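You operate a simulated robot arm through the tools that you are given. There is no shell and no other tool.

Carry out the task below with a simulated robot arm. There is one attempt and no reset: what you move stays moved.

Task
Put things in order on the top of the grey table. At the end: the gold gilt tablet with seven petals stands on top of the brown block with black band; the folded grey pad stands where the white pad with blue band stood; the white pad with blue band stands where the jar marked rosin stood; the jar marked rosin is on the brown board; whatever was shut is shut again. Leave all else as you found it, and nothing knocked over. Set down upright: jar marked rosin.

Only the result counts: the job must be done as asked and must still hold three seconds after the hand-in. Knocking over, shifting, dropping, spilling or breaking anything else fails it.

Robot
A 6-joint arm with a two-finger gripper, fixed in place. Base frame: the origin is at the foot of the arm, x ahead of it, y to its left, z up; the work surface is at about z = 0. Readings come in mm, degrees, newtons and seconds.
With the tool pointing down near the work surface it reaches from about 180 to 480 mm from the base axis. Its first joint turns from -66.0 to 66.0 degrees. Payload 1.76 kg.
The tool frame sits at the grasp point between the pads (the TCP): z along the fingers, y along the line on which they close. The tips reach 29 mm beyond it. The gripper opens to 82 mm; its body begins 58 mm behind the TCP.
Orientation is that of the tool frame in the base frame, as a unit quaternion [x, y, z, w]. With the fingers straight down and closing along the base's y, the tool's x points along the base's -x, its y along +y and its z along -z.

Tools
- The arm moves only by the tool drive_tool. Its argument "rows" is a list of rows, each a list of 7 numbers: the opening, from 0 (shut) to 1 (fully open), then the shift along the tool's x, y, z in cm, then the turn, a rotation vector about the tool's x, y, z in degrees. In form: [[jaw, tx, ty, tz, wx, wy, wz], ...]. A call has 1 to 20 rows; each row shifts and turns the commanded pose from where the row before left it, along the tool's axes as they then stand. Rows are played at 5 a second. More than 50 mm and 8.6 degrees between two rows, or a gripper value outside its range, and nothing of the call is played. Where a pose cannot be reached the arm comes as near as it can. A force on the tool above 40 N (or 10 N above the force at the start of the call, whichever is more), or a blocked arm, ends the call early, and 0.2 s more pass. Each finger travels about 203.5 mm/s and halts on what it meets, pressing with about 21 N; the grip force reading is that of the motor and also rises with nothing between the fingers. The clock runs only during rows and for 0.2 s after the last one: add rows that do not move to give the fingers time. It gives the time, the measured TCP pose, the force on the tool (base axes), the opening and the grip force at its end, in the units of the frame above (readings bear some noise), with the torque about the TCP (base axes, N m) and any sound that the robot's microphone picked up, and new pictures: "show" is both (left out), scene, wrist or none.
- Cameras (640 x 400 px; columns grow to the right, rows downward): "scene" is fixed at [63.4, 345.1, 415.4]; the picture's right is [-0.63, -0.78, 0.00], its down [-0.51, 0.41, -0.75] and it looks along [0.58, -0.47, -0.66] (base axes); focal length 214 px, centre (320, 200). "wrist" rides on the gripper at [79, 4, -89] in the tool frame; the picture's right is [-0.05, 1.00, 0.00], its down [-0.71, -0.04, -0.71] and it looks along [-0.71, -0.04, 0.71] (tool axes); focal length 256 px, centre (320, 200). There is no depth. A picture from a camera that has moved, and an enlarged one, comes with that camera's place and axes in the base frame and with its lens.
- zoom(camera, box): a new picture of the part [left, top, right, bottom] of that camera's present view, enlarged. The clock stands still meanwhile.
- finish_job(): hands the job in; it is judged then, once.

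Nothing tells you positions but the pictures and the camera data. Unless the task says otherwise, let go and move clear before handing in.

The tools are called after "Emit:" as name(argument=value, ...) on one line, values as JSON. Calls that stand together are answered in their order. drive_tool: Moves the arm, as the interface text tells. Its arguments: {"type":"object","properties":{"rows":{"type":"array","items":{"type":"array","items":{"type":"number"}}},"show":{"type":"string","enum":["both","scene","wrist","none"]}},"required":["rows"]} The other tools are called the same way: zoom (camera, box) takes an enlarged picture of a part of a camera's view; finish_job () hands the job in.

At the start:

```text
time_s: 0.0
ee_pos: [242.9, -6.8, 323.4]
orientation: [0.0, 1.0, 0.0, 0.002]
wrist_force: [-0.3, -0.5, -0.4]
moment: [-0.01, -0.02, 0.02]
grip_width: 81.9
grasp_force: 0.0
```

scene: 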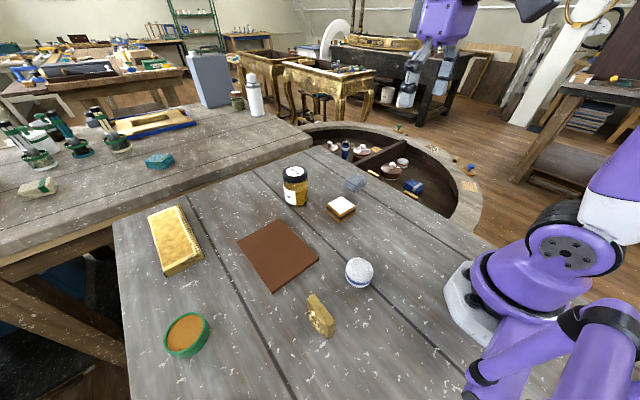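
wrist: 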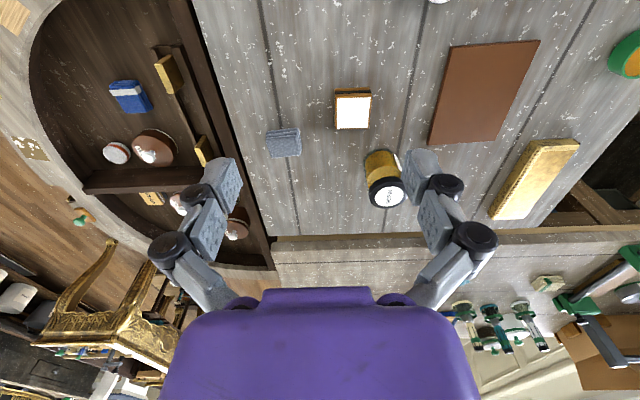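

I see a grey table with a gold block, a brown board, a jar, a brown/white object, a grey folded pad, a white/blue round thing, a gold tablet and a green-rimmed tin. I'll zoom in to identify each before moving anything.

Emit:
zoom(camera="scene", box=[260, 140, 400, 230])

Emit:
zoom(camera="scene", box=[260, 240, 400, 340])

Emit:
zoom(camera="scene", box=[120, 190, 280, 370])

Emit:
zoom(camera="scene", box=[310, 120, 490, 230])

Emit:
zoom(camera="wrist", box=[240, 60, 440, 220])

```text
4.44 times, centred on (330, 185) of scene
camera zoom: at [63.4, 345.1, 415.4], right [-0.63, -0.78, 0.0], down [-0.51, 0.41, -0.75], along [0.58, -0.47, -0.66], focal length 953 px, centre (276, 267)
```

zoom: 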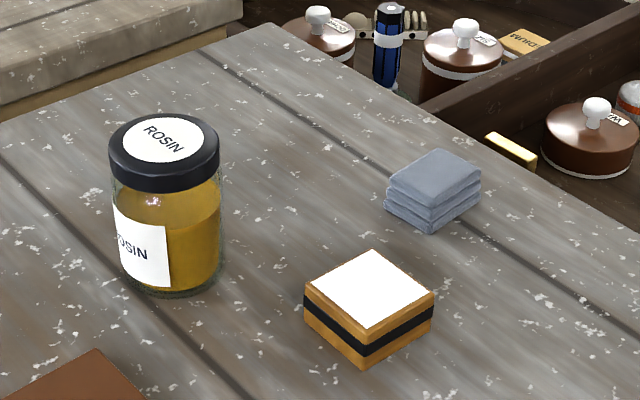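

```text
4.00 times, centred on (330, 290) of scene
camera zoom: at [63.4, 345.1, 415.4], right [-0.63, -0.78, 0.0], down [-0.51, 0.41, -0.75], along [0.58, -0.47, -0.66], focal length 858 px, centre (280, -160)
```

zoom: 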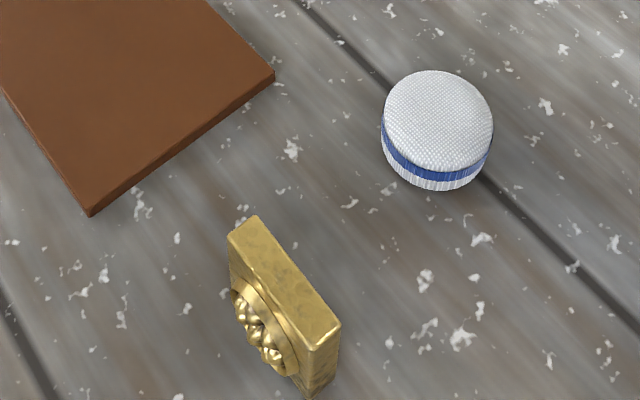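

```text
2.22 times, centred on (200, 280) of scene
camera zoom: at [63.4, 345.1, 415.4], right [-0.63, -0.78, 0.0], down [-0.51, 0.41, -0.75], along [0.58, -0.47, -0.66], focal length 477 px, centre (587, 22)
```

zoom: 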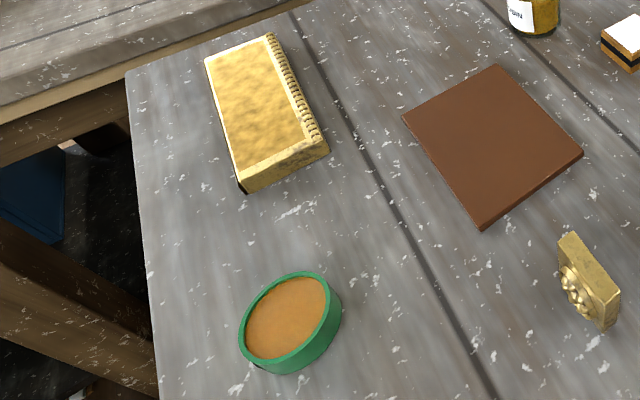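

```text
3.56 times, centred on (400, 175) of scene
camera zoom: at [63.4, 345.1, 415.4], right [-0.63, -0.78, 0.0], down [-0.51, 0.41, -0.75], along [0.58, -0.47, -0.66], focal length 763 px, centre (36, 289)
```

zoom: 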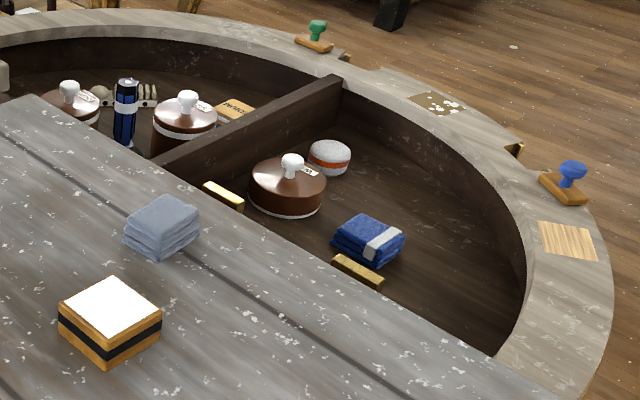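

```text
2.50 times, centred on (340, 140) of wrist
camera zoom: at [163.6, -0.7, 412.0], right [0.05, 1.0, 0.0], down [0.7, -0.04, 0.71], along [0.71, -0.04, -0.71], focal length 640 px, centre (270, 350)
```

zoom: 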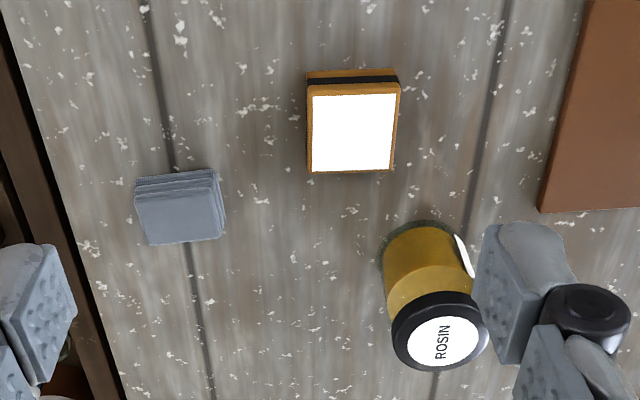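

The jar marked rosin, the brown/black-band block (white top), the folded grey pad, the round white/blue pad and the petalled gold tablet (standing on edge) are all on the table. I'll take closer zooms to get their sizes and angles.

Emit:
zoom(camera="scene", box=[290, 284, 354, 344])

Emit:
zoom(camera="scene", box=[335, 250, 385, 295])

Emit:
zoom(camera="scene", box=[270, 155, 370, 225])

Emit:
zoom(camera="wrist", box=[400, 0, 640, 160])

```text
6.67 times, centred on (322, 314) of scene
camera zoom: at [63.4, 345.1, 415.4], right [-0.63, -0.78, 0.0], down [-0.51, 0.41, -0.75], along [0.58, -0.47, -0.66], focal length 1430 px, centre (307, -560)
```

zoom: 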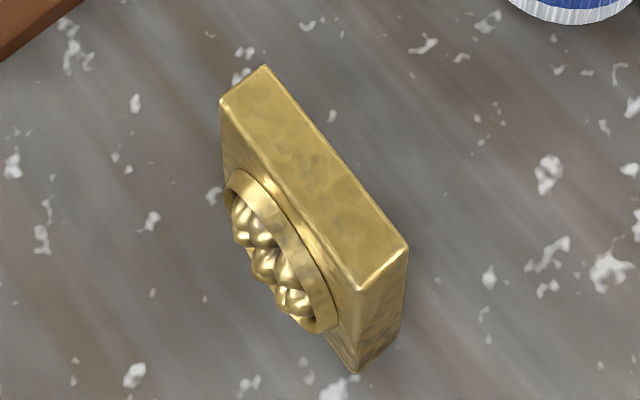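

```text
8.89 times, centred on (360, 272) of scene
camera zoom: at [63.4, 345.1, 415.4], right [-0.63, -0.78, 0.0], down [-0.51, 0.41, -0.75], along [0.58, -0.47, -0.66], focal length 1906 px, centre (-36, -444)
```

zoom: 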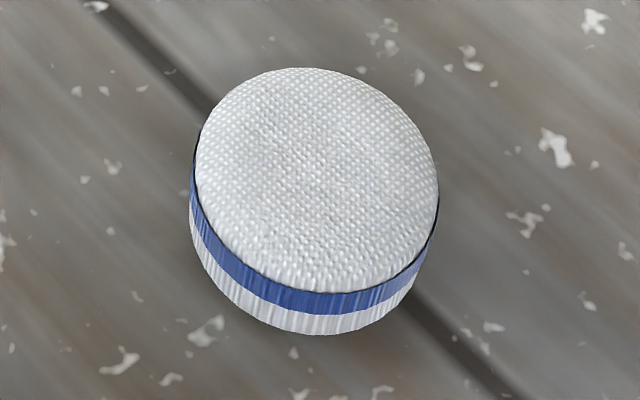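

```text
5.71 times, centred on (320, 190) of scene
camera zoom: at [63.4, 345.1, 415.4], right [-0.63, -0.78, 0.0], down [-0.51, 0.41, -0.75], along [0.58, -0.47, -0.66], focal length 1226 px, centre (320, 257)
```

zoom: 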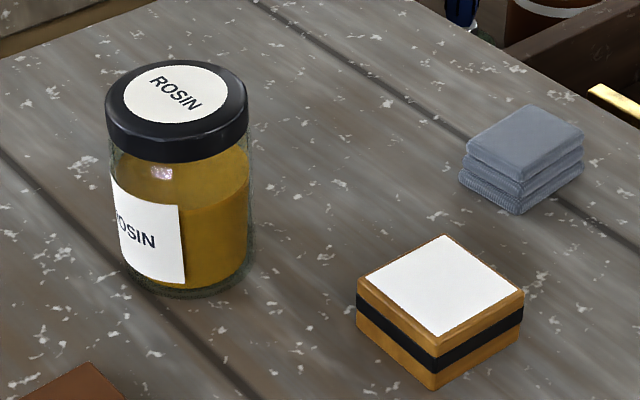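

```text
2.50 times, centred on (520, 80) of wrist
camera zoom: at [163.6, -0.7, 412.0], right [0.05, 1.0, 0.0], down [0.7, -0.04, 0.71], along [0.71, -0.04, -0.71], focal length 640 px, centre (-180, 500)
```

zoom: 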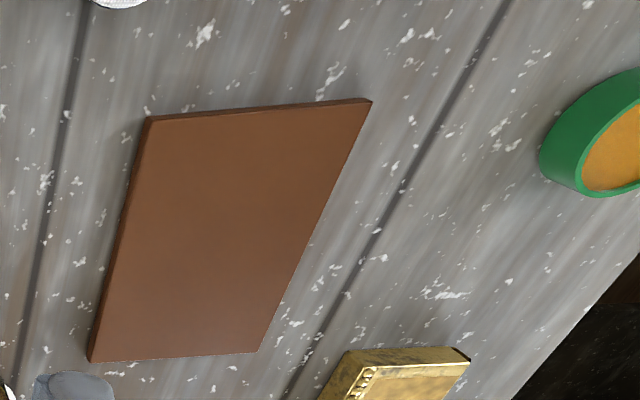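

The tablet stands at about (173, 256), axis‑aligned, about 58 mm tall and 15 mm thick. I'll turn the gripper 90° and move above it, so the wrist camera can check before I grasp.

Emit:
drive_tool(rows=[[1, 0, 0, 0, 0, 0, -8.1818], [1, 0, 0, 0, 0, 0, -8.1818], [1, 0, 0, 0, 0, 0, -8.1818], [1, 0, 0, 0, 0, 0, -8.1818], [1, 0, 0, 0, 0, 0, -8.1818], [1, 0, 0, 0, 0, 0, -8.1818], [1, 0, 0, 0, 0, 0, -8.1818], [1, 0, 0, 0, 0, 0, -8.1818], [1, 0, 0, 0, 0, 0, -8.1818], [1, 0, 0, 0, 0, 0, -8.1818], [1, 0, 0, 0, 0, 0, -8.1818]], show="none")

Emit:
drive_tool(rows=[[1, -3.2875, 0.875, 1.7875, 0, 0, 0], [1, -3.2875, 0.875, 1.7875, 0, 0, 0], [1, -3.2875, 0.875, 1.7875, 0, 0, 0], [1, -3.2875, 0.875, 1.7875, 0, 0, 0], [1, -3.2875, 0.875, 1.7875, 0, 0, 0], [1, -3.2875, 0.875, 1.7875, 0, 0, 0], [1, -3.2875, 0.875, 1.7875, 0, 0, 0], [1, -3.2875, 0.875, 1.7875, 0, 0, 0], [1, 0, 0, 0, 0, 0, 0]], show="both")

```text
time_s: 2.4
ee_pos: [243.7, -7.2, 323.8]
orientation: [0.709, -0.705, 0.001, -0.001]
wrist_force: [0.5, -0.5, -0.2]
moment: [-0.01, 0.0, -0.03]
grip_width: 82.0
grasp_force: 0.1
```

```text
time_s: 4.4
ee_pos: [173.8, 257.2, 180.0]
orientation: [-0.707, 0.707, 0.0, 0.001]
wrist_force: [-0.6, -0.9, -0.8]
moment: [0.02, 0.0, 0.0]
grip_width: 82.0
grasp_force: 0.0
camera wrist: at [169.9, 179.1, 268.8], right [-1.0, 0.05, 0.0], down [0.04, 0.71, 0.71], along [0.04, 0.71, -0.71], focal length 256 px, centre (320, 200)
```

scene: 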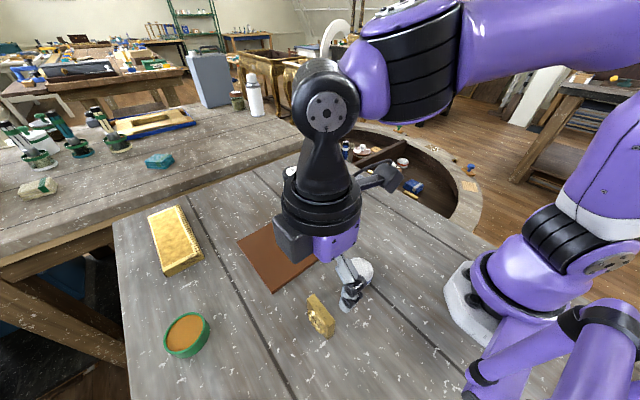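
wrist: 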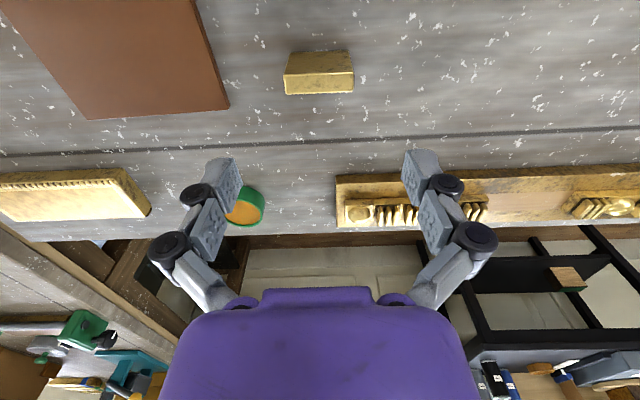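

The gripper is above the tablet. I also see a gilt beam with ornaments at the table's left edge, so I'll zoom in there and on the tablet.

Emit:
zoom(camera="wrist", box=[320, 130, 640, 260])

Emit:
zoom(camera="wrist", box=[260, 30, 380, 110])

Emit:
zoom(camera="scene", box=[280, 240, 400, 350])

```text
2.00 times, centred on (480, 195) of wrist
camera zoom: at [169.9, 179.1, 268.8], right [-1.0, 0.05, 0.0], down [0.04, 0.71, 0.71], along [0.04, 0.71, -0.71], focal length 512 px, centre (0, 210)
```

zoom: 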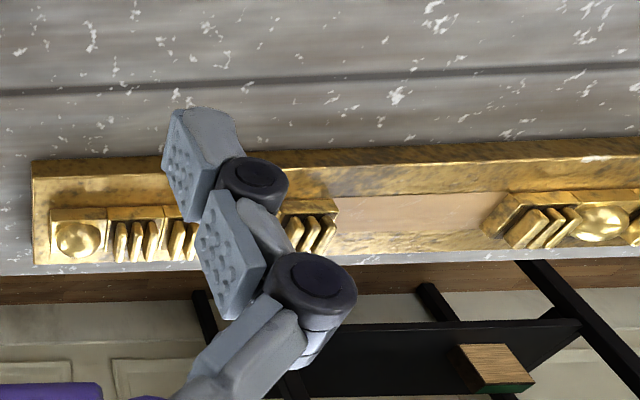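

```text
5.00 times, centred on (320, 70) of wrist
camera zoom: at [169.9, 179.1, 268.8], right [-1.0, 0.05, 0.0], down [0.04, 0.71, 0.71], along [0.04, 0.71, -0.71], focal length 1280 px, centre (320, 850)
```

zoom: 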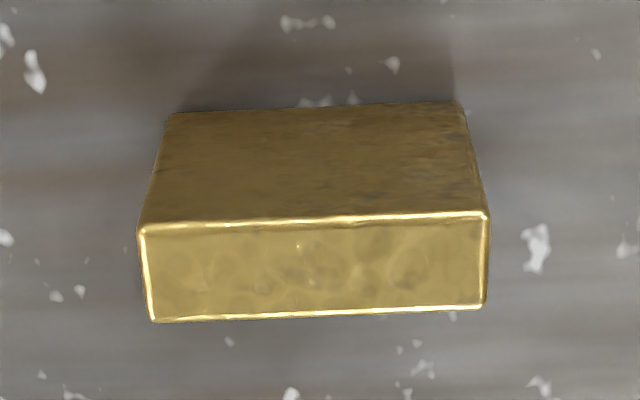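

```text
3.64 times, centred on (340, 295) of scene
camera zoom: at [63.3, 345.1, 415.4], right [-0.63, -0.78, 0.0], down [-0.51, 0.41, -0.75], along [0.58, -0.47, -0.66], focal length 780 px, centre (247, -146)
```

zoom: 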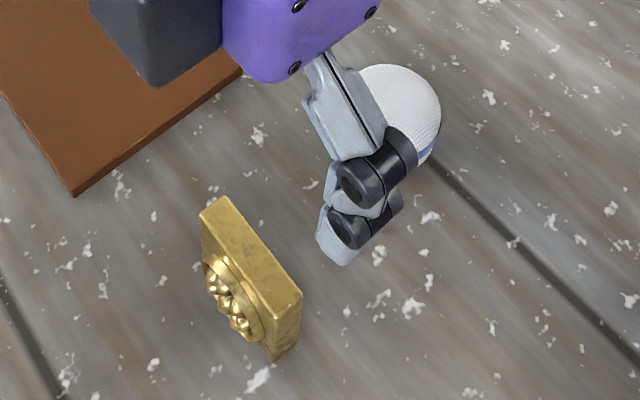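

The tablet's measured centre (≈(174, 257)) matches the gripper's position. I'll lower straight down and grip it by its two side edges.

Emit:
drive_tool(rows=[[1, 0, 0, 3, 0, 0, 0], [1, 0, 0, 3, 0, 0, 0], [1, 0, 0, 3, 0, 0, 0], [1, 0, 0, 2, 0, 0, 0], [1, 0, 0, 2, 0, 0, 0], [1, 0, 0, 1.4, 0, 0, 0], [1, 0, 0, 0, 0, 0, 0]], show="both")

```text
time_s: 6.0
ee_pos: [173.5, 257.1, 36.5]
orientation: [0.707, -0.707, 0.001, -0.001]
wrist_force: [0.3, -0.5, 0.1]
moment: [0.02, 0.01, 0.03]
grip_width: 81.9
grasp_force: 0.1
camera wrist: at [169.0, 178.9, 125.1], right [-1.0, 0.05, 0.0], down [0.04, 0.71, 0.71], along [0.04, 0.71, -0.71], focal length 256 px, centre (320, 200)
```

scene: 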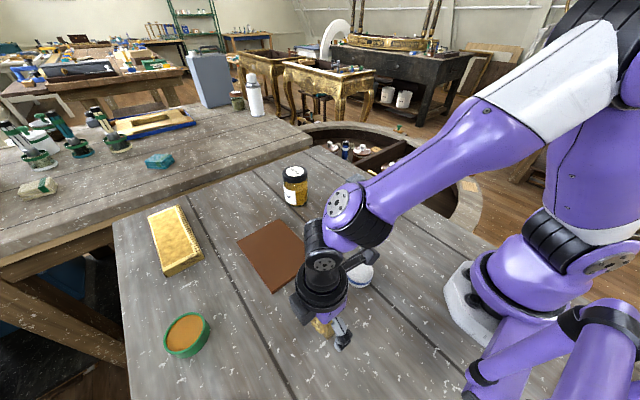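
wrist: 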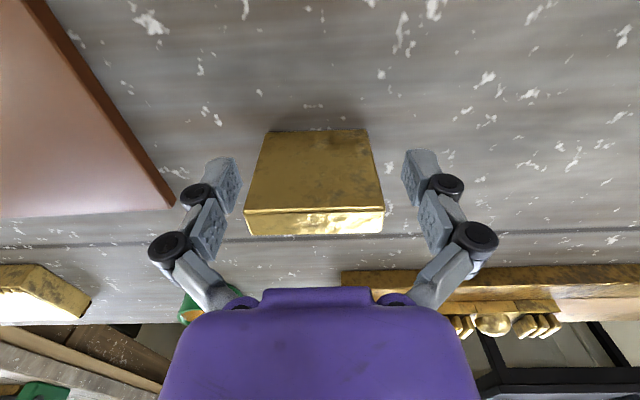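

The fingers straddle the tablet evenly. Now I close and check the grip.

Emit:
drive_tool(rows=[[0.75, 0, 0, 0, 0, 0, 0], [0.6, 0, 0, 0, 0, 0, 0], [0.3, 0, 0, 0, 0, 0, 0], [0.3, 0, 0, 0, 0, 0, 0]], show="wrist")

```text
time_s: 7.0
ee_pos: [172.8, 257.1, 36.3]
orientation: [-0.707, 0.707, 0.0, 0.0]
wrist_force: [-1.4, -1.0, 6.3]
moment: [0.03, 0.08, 0.0]
grip_width: 55.1
grasp_force: 21.3
camera wrist: at [169.0, 179.0, 125.4], right [-1.0, 0.05, 0.0], down [0.04, 0.71, 0.71], along [0.04, 0.71, -0.71], focal length 256 px, centre (320, 200)
```

wrist: 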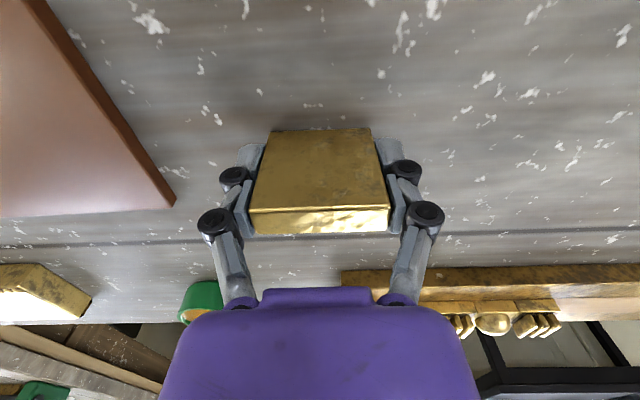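

The tablet is held firmly (55 mm, 21 N). I'll lift it and carry it high towards the block.

Emit:
drive_tool(rows=[[0.3, 0, 0, -1, 0, 0, 0], [0.3, 0, 0, -2, 0, 0, 0], [0.3, 0, 0, -3, 0, 0, 0], [0.3, 0, 0, -3, 0, 0, 0], [0.3, 0, 0, -3, 0, 0, 0], [0.3, 0, 0, -1, 0, 0, 0], [0.3, 0, 0, 0, 0, 0, 0]], show="both")

```text
time_s: 8.6
ee_pos: [172.5, 258.8, 167.4]
orientation: [-0.707, 0.707, 0.0, 0.001]
wrist_force: [0.5, 0.4, -0.9]
moment: [-0.01, 0.04, -0.02]
grip_width: 55.0
grasp_force: 20.8
camera wrist: at [168.0, 179.4, 257.3], right [-1.0, 0.05, 0.0], down [0.04, 0.71, 0.71], along [0.04, 0.71, -0.71], focal length 256 px, centre (320, 200)
```

scene: 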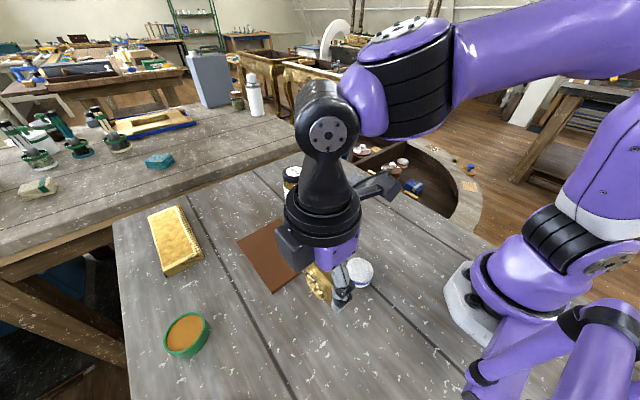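
wrist: 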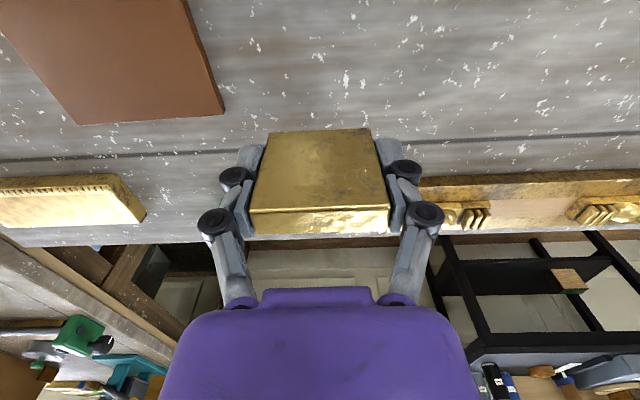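

Lift is clean. Now carrying the tablet over to the block, staying high.

Emit:
drive_tool(rows=[[0.3, 2.2, -1.82, 0, 0, 0, 0], [0.3, 2.2, -1.82, 0, 0, 0, 0], [0.3, 2.2, -1.82, 0, 0, 0, 0], [0.3, 2.2, -1.82, 0, 0, 0, 0], [0.3, 2.2, -1.82, 0, 0, 0, 0], [0.3, 2.2, -1.82, 0, 0, 0, 0], [0.3, 2.2, -1.82, 0, 0, 0, 0], [0.3, 2.2, -1.82, 0, 0, 0, 0], [0.3, 2.2, -1.82, 0, 0, 0, 0], [0.3, 2.2, -1.82, 0, 0, 0, 0], [0.3, 0, 0, 0, 0, 0, 0], [0.3, 0, 0, 0, 0, 0, 0]], show="both")

Emit:
zoom(camera="wrist", box=[220, 20, 420, 145])

Emit:
zoom(camera="scene", box=[270, 140, 410, 230])

```text
time_s: 11.2
ee_pos: [353.9, 36.8, 168.3]
orientation: [-0.707, 0.707, 0.0, 0.0]
wrist_force: [-0.1, -1.1, 0.7]
moment: [-0.04, 0.0, 0.0]
grip_width: 55.2
grasp_force: 20.7
camera wrist: at [350.2, -41.5, 256.0], right [-1.0, 0.05, 0.0], down [0.04, 0.71, 0.71], along [0.04, 0.71, -0.71], focal length 256 px, centre (320, 200)
```

scene: 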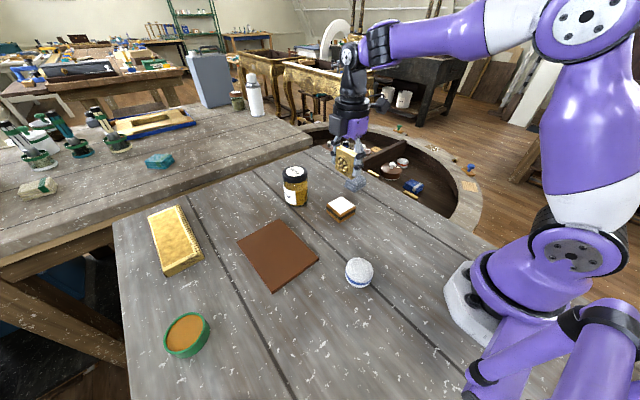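
wrist: 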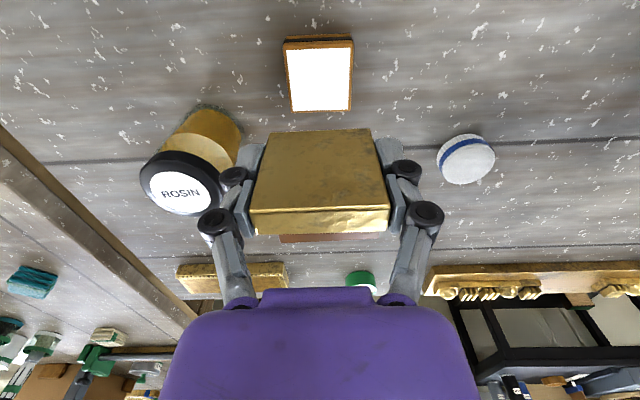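

```text
3.20 times, centred on (320, 82) of wrist
camera zoom: at [350.2, -41.5, 256.0], right [-1.0, 0.05, 0.0], down [0.04, 0.71, 0.71], along [0.04, 0.71, -0.71], focal length 819 px, centre (320, 576)
```

zoom: 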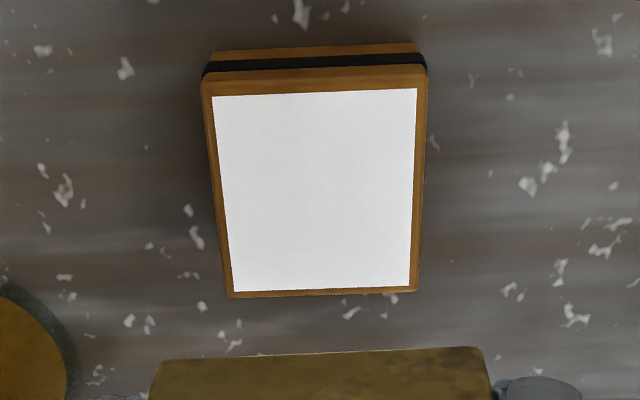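

```text
4.44 times, centred on (340, 185) of scene
camera zoom: at [63.4, 345.1, 415.4], right [-0.63, -0.78, 0.0], down [-0.51, 0.41, -0.75], along [0.58, -0.47, -0.66], focal length 953 px, centre (231, 267)
```

zoom: 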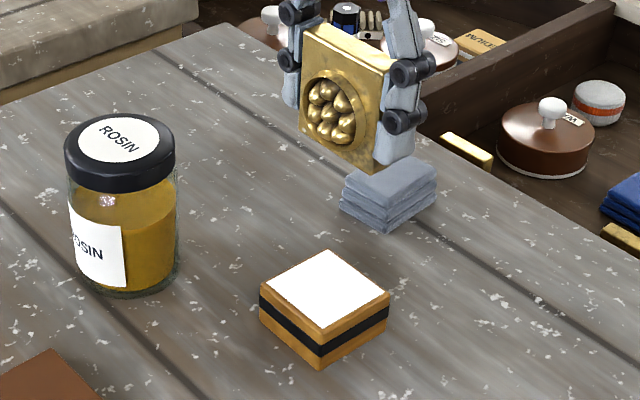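

The block's top measures about 56 mm square, centred near (353.5, 40.7), at about z = 30. I'll shift 4 mm in y and lower to just above it.

Emit:
drive_tool(rows=[[0.3, -0.4, 0, 2, 0, 0, 0], [0.3, 0, 0, 2, 0, 0, 0], [0.3, 0, 0, 2, 0, 0, 0], [0.3, 0, 0, 2, 0, 0, 0], [0.3, 0, 0, 1, 0, 0, 0], [0.3, 0, 0, 0.5, 0, 0, 0], [0.3, 0, 0, 0, 0, 0, 0], [0.3, 0, 0, 0, 0, 0, 0]], show="both")

Emit:
zoom(camera="scene", box=[300, 150, 400, 230])

```text
time_s: 13.0
ee_pos: [353.8, 41.2, 70.5]
orientation: [0.707, -0.707, 0.0, 0.0]
wrist_force: [0.1, -1.2, -0.6]
moment: [0.03, -0.02, -0.01]
grip_width: 55.2
grasp_force: 20.7
camera wrist: at [350.5, -36.7, 159.9], right [-1.0, 0.05, 0.0], down [0.04, 0.71, 0.71], along [0.04, 0.71, -0.71], focal length 256 px, centre (320, 200)
```

scene: 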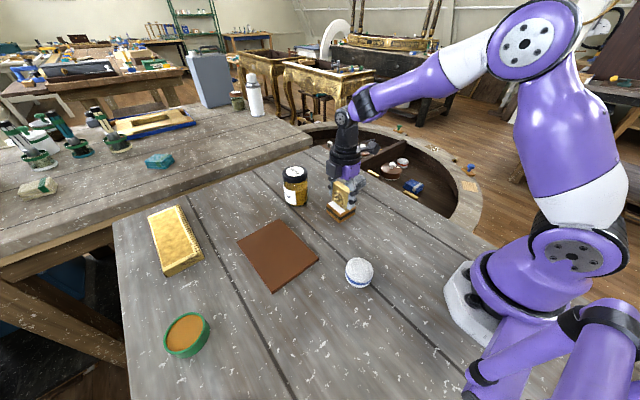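
wrist: 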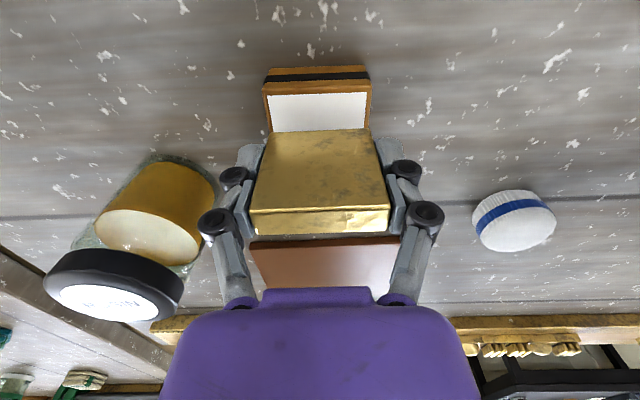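

```text
5.00 times, centred on (350, 190) of scene
camera zoom: at [63.4, 345.1, 415.4], right [-0.63, -0.78, 0.0], down [-0.51, 0.41, -0.75], along [0.58, -0.47, -0.66], focal length 1072 px, centre (170, 250)
```

zoom: 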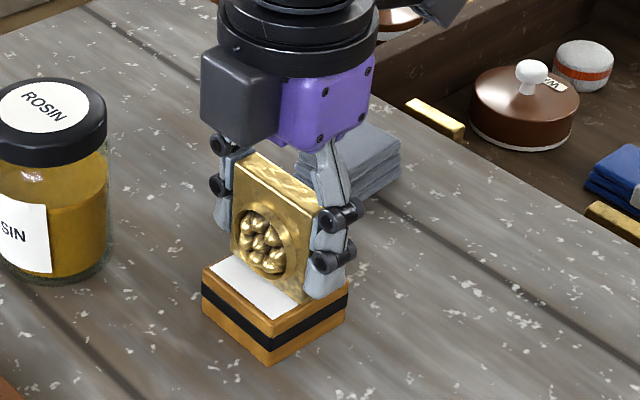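

The tablet is just above the block and well centred. Lowering slowly in millimetre steps until it touches.

Emit:
drive_tool(rows=[[0.3, 0, 0, 0.1, 0, 0, 0], [0.3, 0, 0, 0.1, 0, 0, 0], [0.3, 0, 0, 0.1, 0, 0, 0], [0.3, 0, 0, 0, 0, 0, 0]], show="none")

Emit:
zoom(camera="scene", box=[325, 175, 375, 225])

```text
time_s: 14.0
ee_pos: [355.5, 41.3, 67.9]
orientation: [0.707, -0.707, 0.0, -0.001]
wrist_force: [-0.2, -0.8, 2.4]
moment: [-0.01, 0.07, 0.0]
grip_width: 55.3
grasp_force: 20.9
```

```text
8.00 times, centred on (350, 200) of scene
camera zoom: at [63.4, 345.1, 415.4], right [-0.63, -0.78, 0.0], down [-0.51, 0.41, -0.75], along [0.58, -0.47, -0.66], focal length 1716 px, centre (80, 200)
```

zoom: 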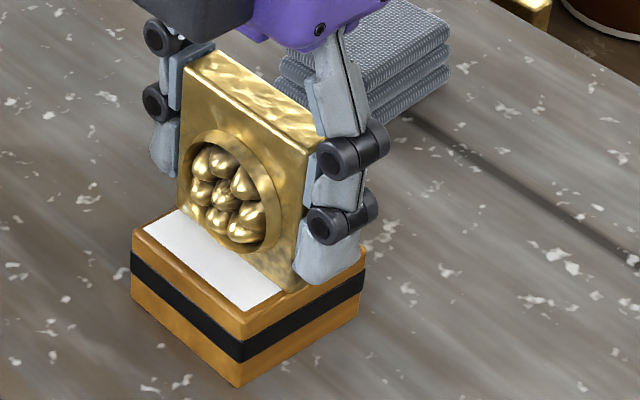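

Contact seems to be just starting (2.4 N up). One or two more half‑millimetre steps to confirm it.

Emit:
drive_tool(rows=[[0.3, 0, 0, 0.05, 0, 0, 0], [0.3, 0, 0, 0.05, 0, 0, 0], [0.3, 0, 0, 0, 0, 0, 0]], show="none")

```text
time_s: 14.8
ee_pos: [353.3, 41.4, 67.8]
orientation: [0.707, -0.707, 0.0, -0.001]
wrist_force: [-3.1, 1.0, 14.6]
moment: [-0.01, 0.09, 0.05]
grip_width: 55.3
grasp_force: 21.3
```

It's in firm contact. I'll ease the pressure, open gently, and rise straight up.

Emit:
drive_tool(rows=[[0.3, 0, 0, -0.05, 0, 0, 0], [0.3, 0, 0, 0, 0, 0, 0], [0.7, 0, 0, 0, 0, 0, 0], [0.8, 0, 0, 0, 0, 0, 0], [1, 0, 0, 0, 0, 0, 0], [1, 0, 0, 0, 0, 0, 0]], show="both")

Emit:
zoom(camera="scene", box=[325, 175, 375, 225])

```text
time_s: 16.2
ee_pos: [354.8, 40.2, 68.7]
orientation: [0.707, -0.707, 0.001, 0.0]
wrist_force: [0.3, -0.1, -0.2]
moment: [0.0, 0.03, 0.0]
grip_width: 82.0
grasp_force: 0.1
camera wrist: at [351.2, -37.1, 156.7], right [-1.0, 0.05, 0.0], down [0.04, 0.71, 0.71], along [0.04, 0.71, -0.71], focal length 256 px, centre (320, 200)
```

scene: 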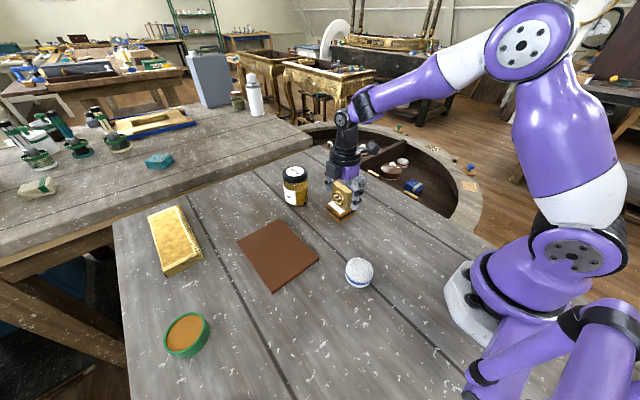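
wrist: 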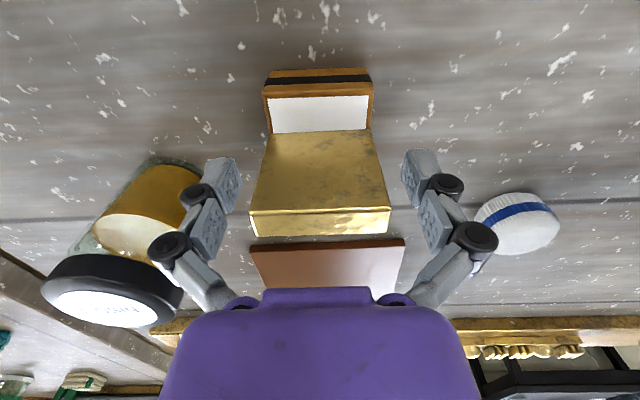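

```text
8.00 times, centred on (350, 200) of scene
camera zoom: at [63.4, 345.1, 415.4], right [-0.63, -0.78, 0.0], down [-0.51, 0.41, -0.75], along [0.58, -0.47, -0.66], focal length 1716 px, centre (80, 200)
```

zoom: 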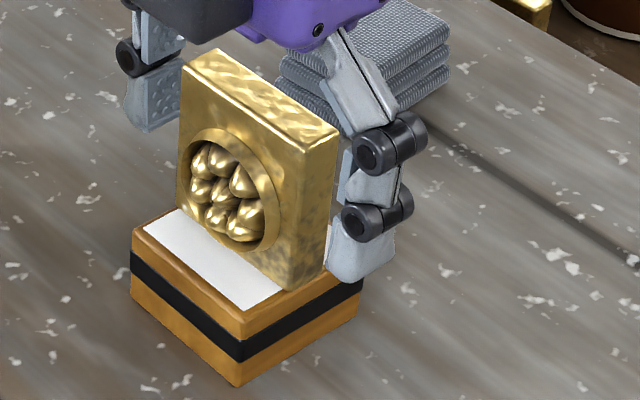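

The tablet stands cleanly on the block. I'll rise clear, turn the gripper to face the jar's direction (about 12° azimuth), and look at the jar.

Emit:
drive_tool(rows=[[1, 0, 0, -2, 0, 0, 0], [1, 0, 0, -3, 0, 0, 0], [1, 0, 0, -4, 0, 0, 0], [1, 0, 0, -4, 0, 0, 0], [1, 0, 0, -2, 0, 0, 0], [1, 0, 0, 0, 0, 0, 7.8], [1, 0, 0, 0, 0, 0, 7.8], [1, 0, 0, 0, 0, 0, 7.8], [1, 0, 0, 0, 0, 0, 7.8], [1, 0, 0, 0, 0, 0, 7.8], [1, 0, 0, 0, 0, 0, 7.8], [1, 0, 0, 0, 0, 0, 7.8], [1, 0, 0, 0, 0, 0, 7.8], [1, 0, 0, 0, 0, 0, 7.8], [1, 0, 0, 0, 0, 0, 7.8], [1, 0, 0, 0, 0, 0, 0]], show="both")

```text
time_s: 19.6
ee_pos: [354.1, 41.0, 218.9]
orientation: [-0.103, 0.995, 0.0, 0.001]
wrist_force: [0.0, 0.4, -0.1]
moment: [-0.03, -0.02, 0.0]
grip_width: 82.2
grasp_force: 0.1
camera wrist: at [276.6, 30.0, 306.9], right [-0.15, 0.99, 0.0], down [0.7, 0.11, 0.71], along [0.7, 0.11, -0.71], focal length 256 px, centre (320, 200)
```

scene: 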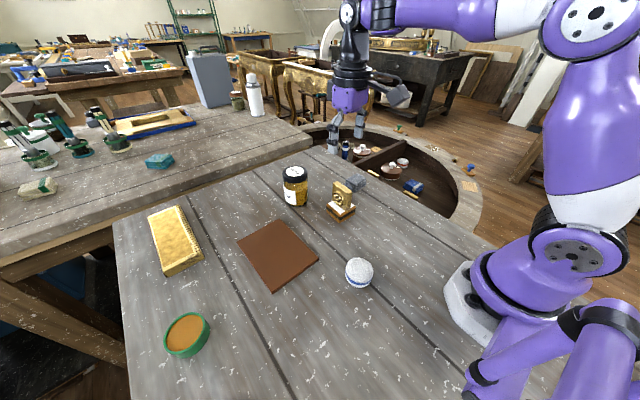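
wrist: 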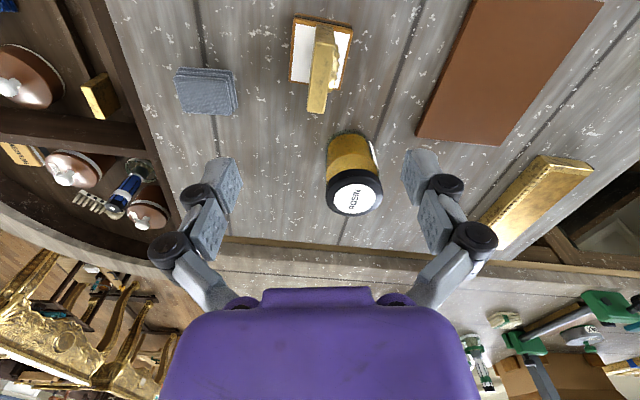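

The jar is in the wrist view. I'll zoom in to measure its position and diameter.

Emit:
zoom(camera="wrist", box=[300, 120, 400, 230])

Emit:
zoom(camera="wrist", box=[160, 50, 260, 130])

```text
3.64 times, centred on (350, 175) of wrist
camera zoom: at [276.6, 30.0, 306.9], right [-0.15, 0.99, 0.0], down [0.7, 0.11, 0.71], along [0.7, 0.11, -0.71], focal length 931 px, centre (211, 291)
```

zoom: 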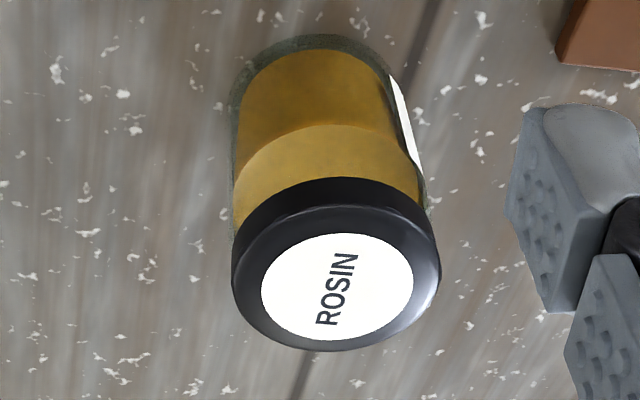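

```text
5.00 times, centred on (210, 90) of wrist
camera zoom: at [276.6, 30.0, 306.9], right [-0.15, 0.99, 0.0], down [0.7, 0.11, 0.71], along [0.7, 0.11, -0.71], focal length 1280 px, centre (870, 750)
```

zoom: 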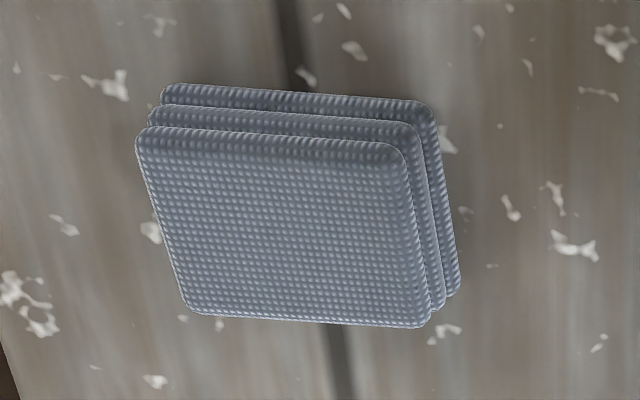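

The jar's axis is about (472.8, 101.5), 66 mm in diameter and about 98 mm tall. This is right at the edge of vertical reach, so I'll approach with the tool tilted 8° outward about the closing axis.

Emit:
drive_tool(rows=[[1, -2.0, 0.69, 0.4, 0, 0, 0], [1, -2.0, 0.69, 0.4, 0, 0, 0], [1, -2.0, 0.69, 0.4, 0, 0, 0], [1, -2.0, 0.69, 0.4, 0, 0, 0], [1, -2.0, 0.69, 0.4, 0, 0, 0], [1, 0, 0, 0, 0, -4, 0], [1, 0, 0, 0, 0, -4, 0], [1, 0, 0, 0, 0, 0, 0]], show="both")

```text
time_s: 21.4
ee_pos: [436.1, 94.4, 193.6]
orientation: [-0.104, 0.992, 0.007, 0.071]
wrist_force: [0.4, 1.2, 0.0]
moment: [0.03, 0.0, 0.0]
grip_width: 82.1
grasp_force: 0.1
out of reach, approached as far as the arm can: row 5
camera wrist: at [346.6, 80.1, 270.2], right [-0.16, 0.99, 0.01], down [0.59, 0.09, 0.8], along [0.79, 0.13, -0.6], focal length 256 px, centre (320, 200)
```

scene: 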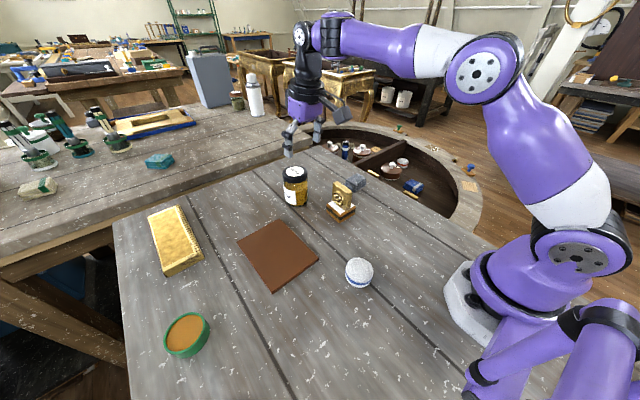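
wrist: 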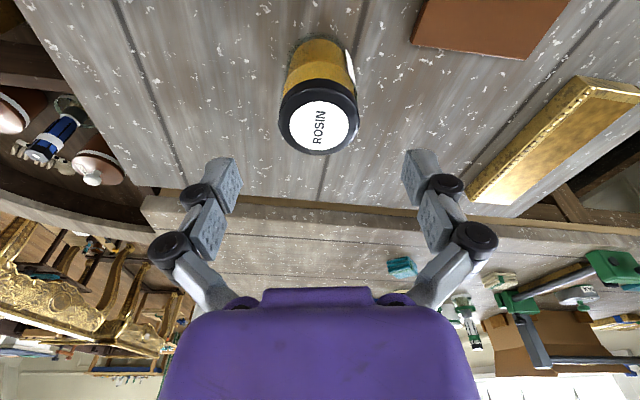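

At this height the arm's limit is r≈446 mm, but it gets more reach lower down. The jar sits between the finger planes, so I can descend here and then slide outward around it. First I'll zoom to check lateral alignment.

Emit:
zoom(camera="wrist", box=[260, 30, 380, 160])

Emit:
zoom(camera="scene", box=[260, 130, 360, 220])

```text
3.08 times, centred on (320, 95) of wrist
camera zoom: at [346.6, 80.1, 270.2], right [-0.16, 0.99, 0.01], down [0.59, 0.09, 0.8], along [0.79, 0.13, -0.6], focal length 788 px, centre (320, 523)
```

zoom: 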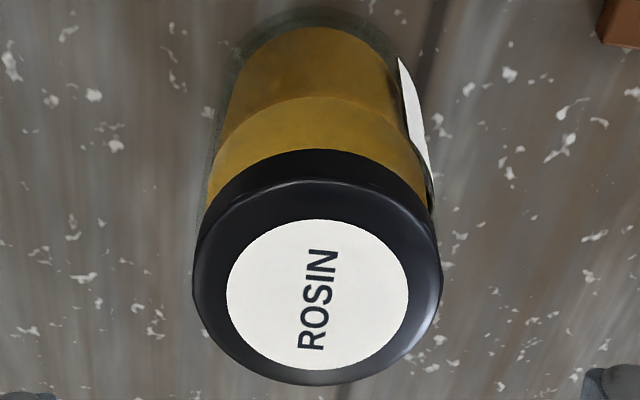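

```text
4.44 times, centred on (310, 175) of scene
camera zoom: at [63.4, 345.1, 415.4], right [-0.63, -0.78, 0.0], down [-0.51, 0.41, -0.75], along [0.58, -0.47, -0.66], focal length 953 px, centre (364, 311)
```

zoom: 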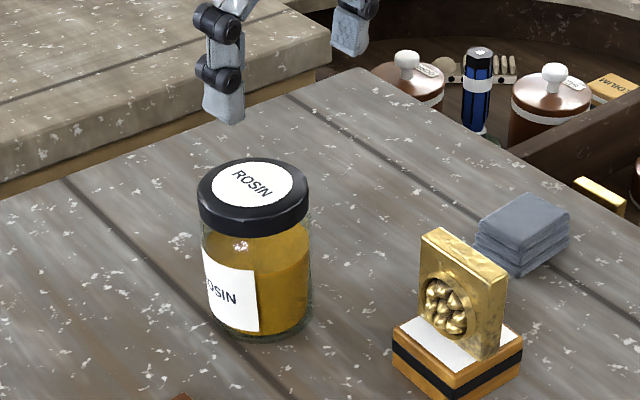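

The jar centre comes out at about (473, 101), so I need only a ~1 mm lateral correction. Descending now at r≈446, with the fingers either side of the jar.

Emit:
drive_tool(rows=[[1, 0.278, -0.12, 1.98, 0, 0, 0], [1, 0.278, 0, 1.98, 0, 0, 0], [1, 0.278, 0, 1.98, 0, 0, 0], [1, 0.278, 0, 1.98, 0, 0, 0], [1, 0, 0, 0, 0, 0, 0]], show="both")

```text
time_s: 22.6
ee_pos: [438.8, 91.3, 113.1]
orientation: [-0.104, 0.992, 0.007, 0.071]
wrist_force: [-0.3, -0.1, -0.4]
moment: [-0.01, 0.02, 0.04]
grip_width: 81.6
grasp_force: 0.1
camera wrist: at [348.9, 77.7, 189.9], right [-0.16, 0.99, 0.01], down [0.59, 0.09, 0.8], along [0.79, 0.13, -0.6], focal length 256 px, centre (320, 200)
```

scene: 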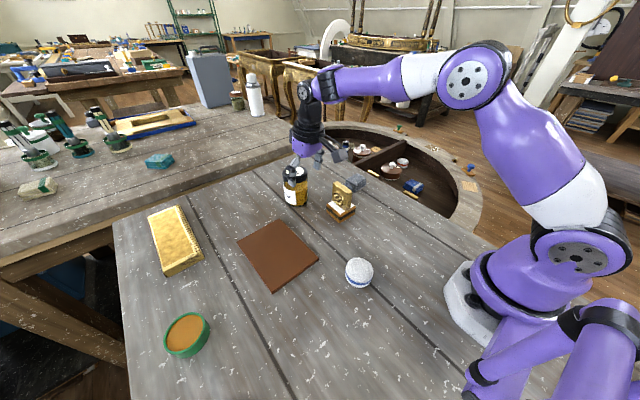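
wrist: 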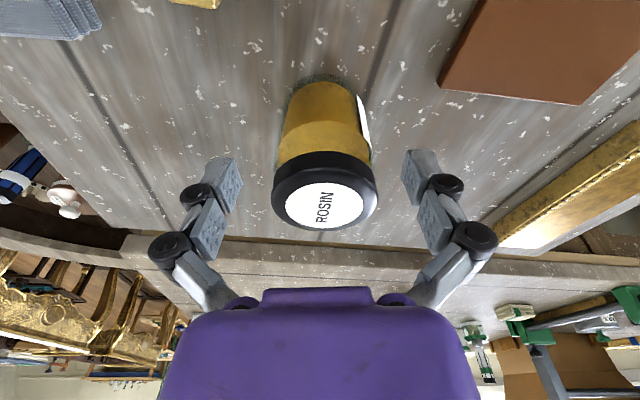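

The lid's centre triangulates to (473.4, 101) at z = 99. I'll shift 2 mm laterally and descend to grasp height.

Emit:
drive_tool(rows=[[1, 0, 0.23, 0, 0, 0, 0], [1, 0.195, 0, 1.386, 0, 0, 0], [1, 0.195, 0, 1.386, 0, 0, 0], [1, 0.195, 0, 1.386, 0, 0, 0], [1, 0.195, 0, 1.386, 0, 0, 0], [1, 0, 0, 0, 0, 0, 0]], show="both")

```text
time_s: 24.0
ee_pos: [435.9, 94.6, 58.6]
orientation: [-0.105, 0.992, 0.008, 0.07]
wrist_force: [0.3, -0.5, 0.4]
moment: [0.02, 0.01, 0.0]
grip_width: 82.0
grasp_force: 0.1
camera wrist: at [347.3, 81.1, 135.1], right [-0.16, 0.99, 0.01], down [0.59, 0.09, 0.8], along [0.79, 0.13, -0.6], focal length 256 px, centre (320, 200)
```

scene: 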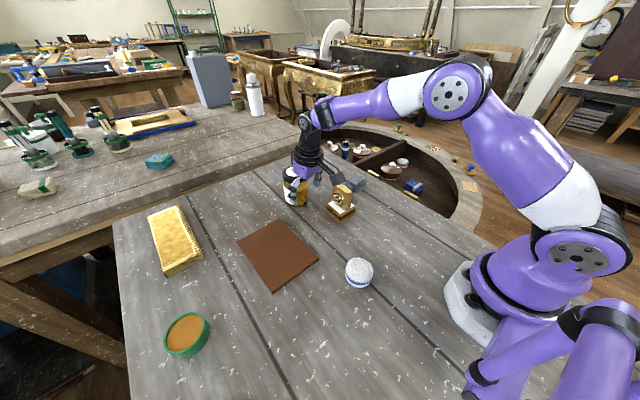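
wrist: 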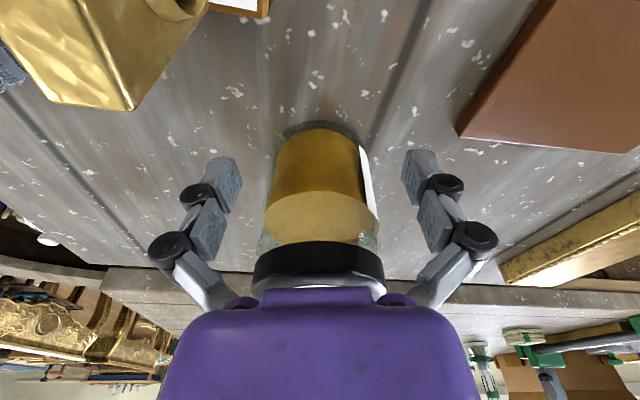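

The jar is centred between the fingers. Sliding outward 37 mm at this height to bring the pads around it.

Emit:
drive_tool(rows=[[1, -0.916, 0, 0.129, 0, 0, 0], [1, -0.916, 0, 0.129, 0, 0, 0], [1, -0.916, 0, 0.129, 0, 0, 0], [1, -0.916, 0, 0.129, 0, 0, 0], [1, 0, 0, 0, 0, 0, 0]], show="both")

Emit:
zoom(camera="scene", box=[260, 130, 360, 220])

```text
time_s: 25.2
ee_pos: [472.2, 103.4, 58.8]
orientation: [-0.104, 0.992, 0.007, 0.07]
wrist_force: [-0.5, 0.5, -0.1]
moment: [0.01, 0.03, 0.0]
grip_width: 82.2
grasp_force: 0.0
camera wrist: at [382.7, 89.4, 134.7], right [-0.16, 0.99, 0.01], down [0.59, 0.09, 0.8], along [0.79, 0.13, -0.6], focal length 256 px, centre (320, 200)
```

scene: 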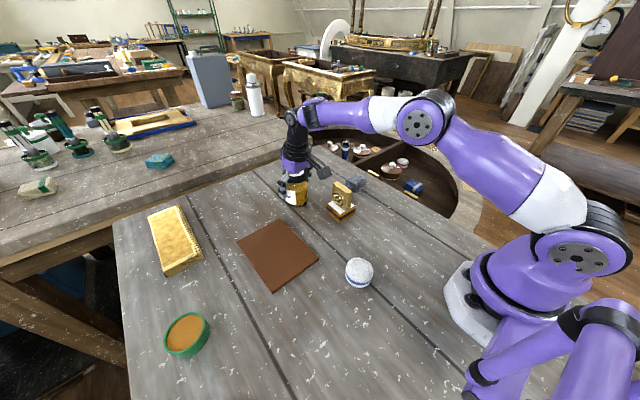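
wrist: 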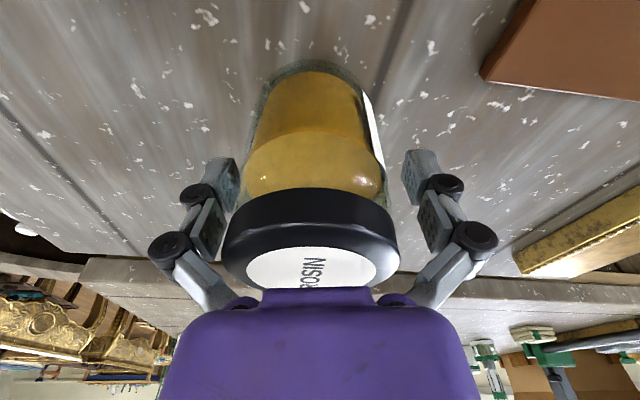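

```text
4.44 times, centred on (310, 175) of scene
camera zoom: at [63.4, 345.1, 415.4], right [-0.63, -0.78, 0.0], down [-0.51, 0.41, -0.75], along [0.58, -0.47, -0.66], focal length 953 px, centre (364, 311)
```

zoom: 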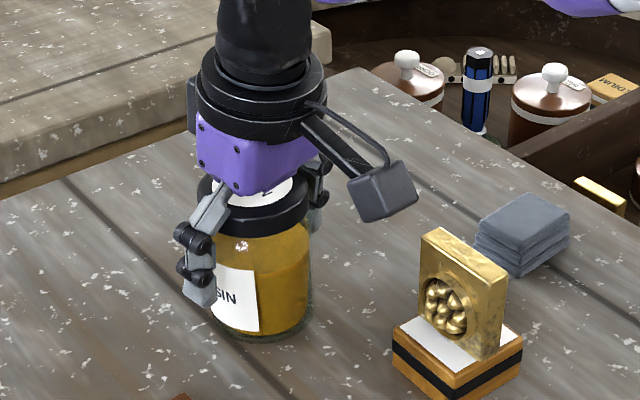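

The jar appears about 2.5 mm towards tool −y of centre. I'll correct that, then close gently on the jar.

Emit:
drive_tool(rows=[[1, -0.05, -0.25, 0, 0, 0, 0], [1, 0, 0, 0, 0, 0, 0], [0.9, 0, 0, 0, 0, 0, 0], [0.85, 0, 0, 0, 0, 0, 0], [0.8, 0, 0, 0, 0, 0, 0], [0.6, 0, 0, 0, 0, 0, 0], [0.5, 0, 0, 0, 0, 0, 0], [0.5, 0, 0, 0, 0, 0, 0]], show="both")

Emit:
zoom(camera="scene", box=[260, 130, 360, 220])

```text
time_s: 27.0
ee_pos: [474.3, 100.9, 59.9]
orientation: [-0.105, 0.992, 0.008, 0.072]
wrist_force: [-8.1, -6.4, 34.4]
moment: [0.05, 0.06, -0.01]
grip_width: 67.3
grasp_force: 20.4
camera wrist: at [384.4, 86.6, 136.4], right [-0.16, 0.99, 0.01], down [0.59, 0.09, 0.8], along [0.79, 0.13, -0.6], focal length 256 px, centre (320, 200)
```

scene: 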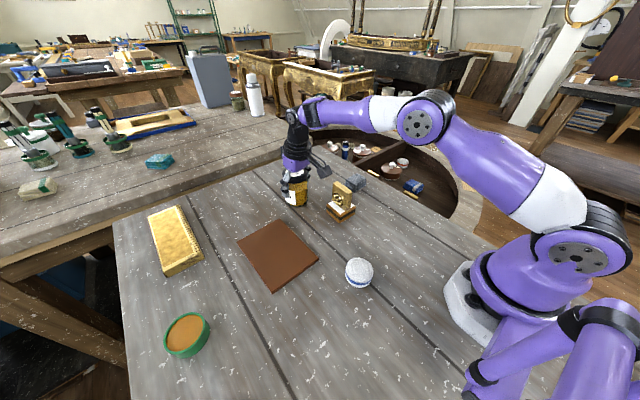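
wrist: 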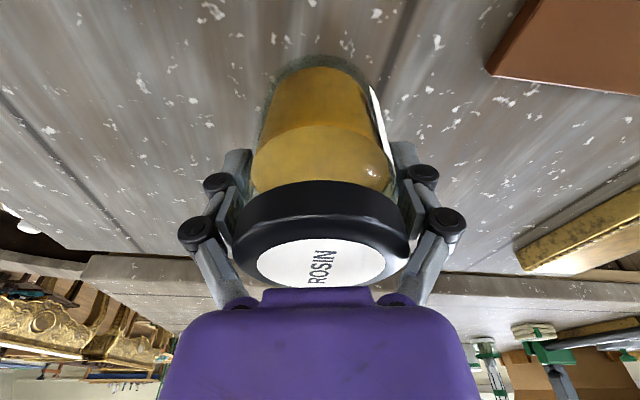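

```text
4.44 times, centred on (310, 175) of scene
camera zoom: at [63.2, 345.0, 415.4], right [-0.63, -0.78, 0.0], down [-0.51, 0.41, -0.75], along [0.58, -0.47, -0.66], focal length 953 px, centre (364, 311)
```

zoom: 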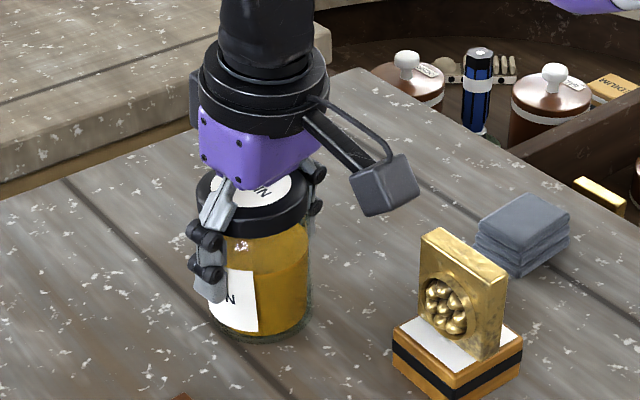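

The jar is gripped (67 mm, 20 N), but closing pressed it down on the table (34 N upward). I'll relieve that by rising a couple of millimetres slowly.

Emit:
drive_tool(rows=[[0.5, -0.014, 0, -0.1, 0, 0, 0], [0.5, -0.014, 0, -0.1, 0, 0, 0], [0.5, 0, 0, 0, 0, 0, 0]], show="none")

```text
time_s: 27.8
ee_pos: [473.1, 100.6, 59.9]
orientation: [-0.105, 0.992, 0.008, 0.07]
wrist_force: [6.6, -1.7, 12.6]
moment: [0.21, -0.09, -0.08]
grip_width: 67.1
grasp_force: 20.9
```

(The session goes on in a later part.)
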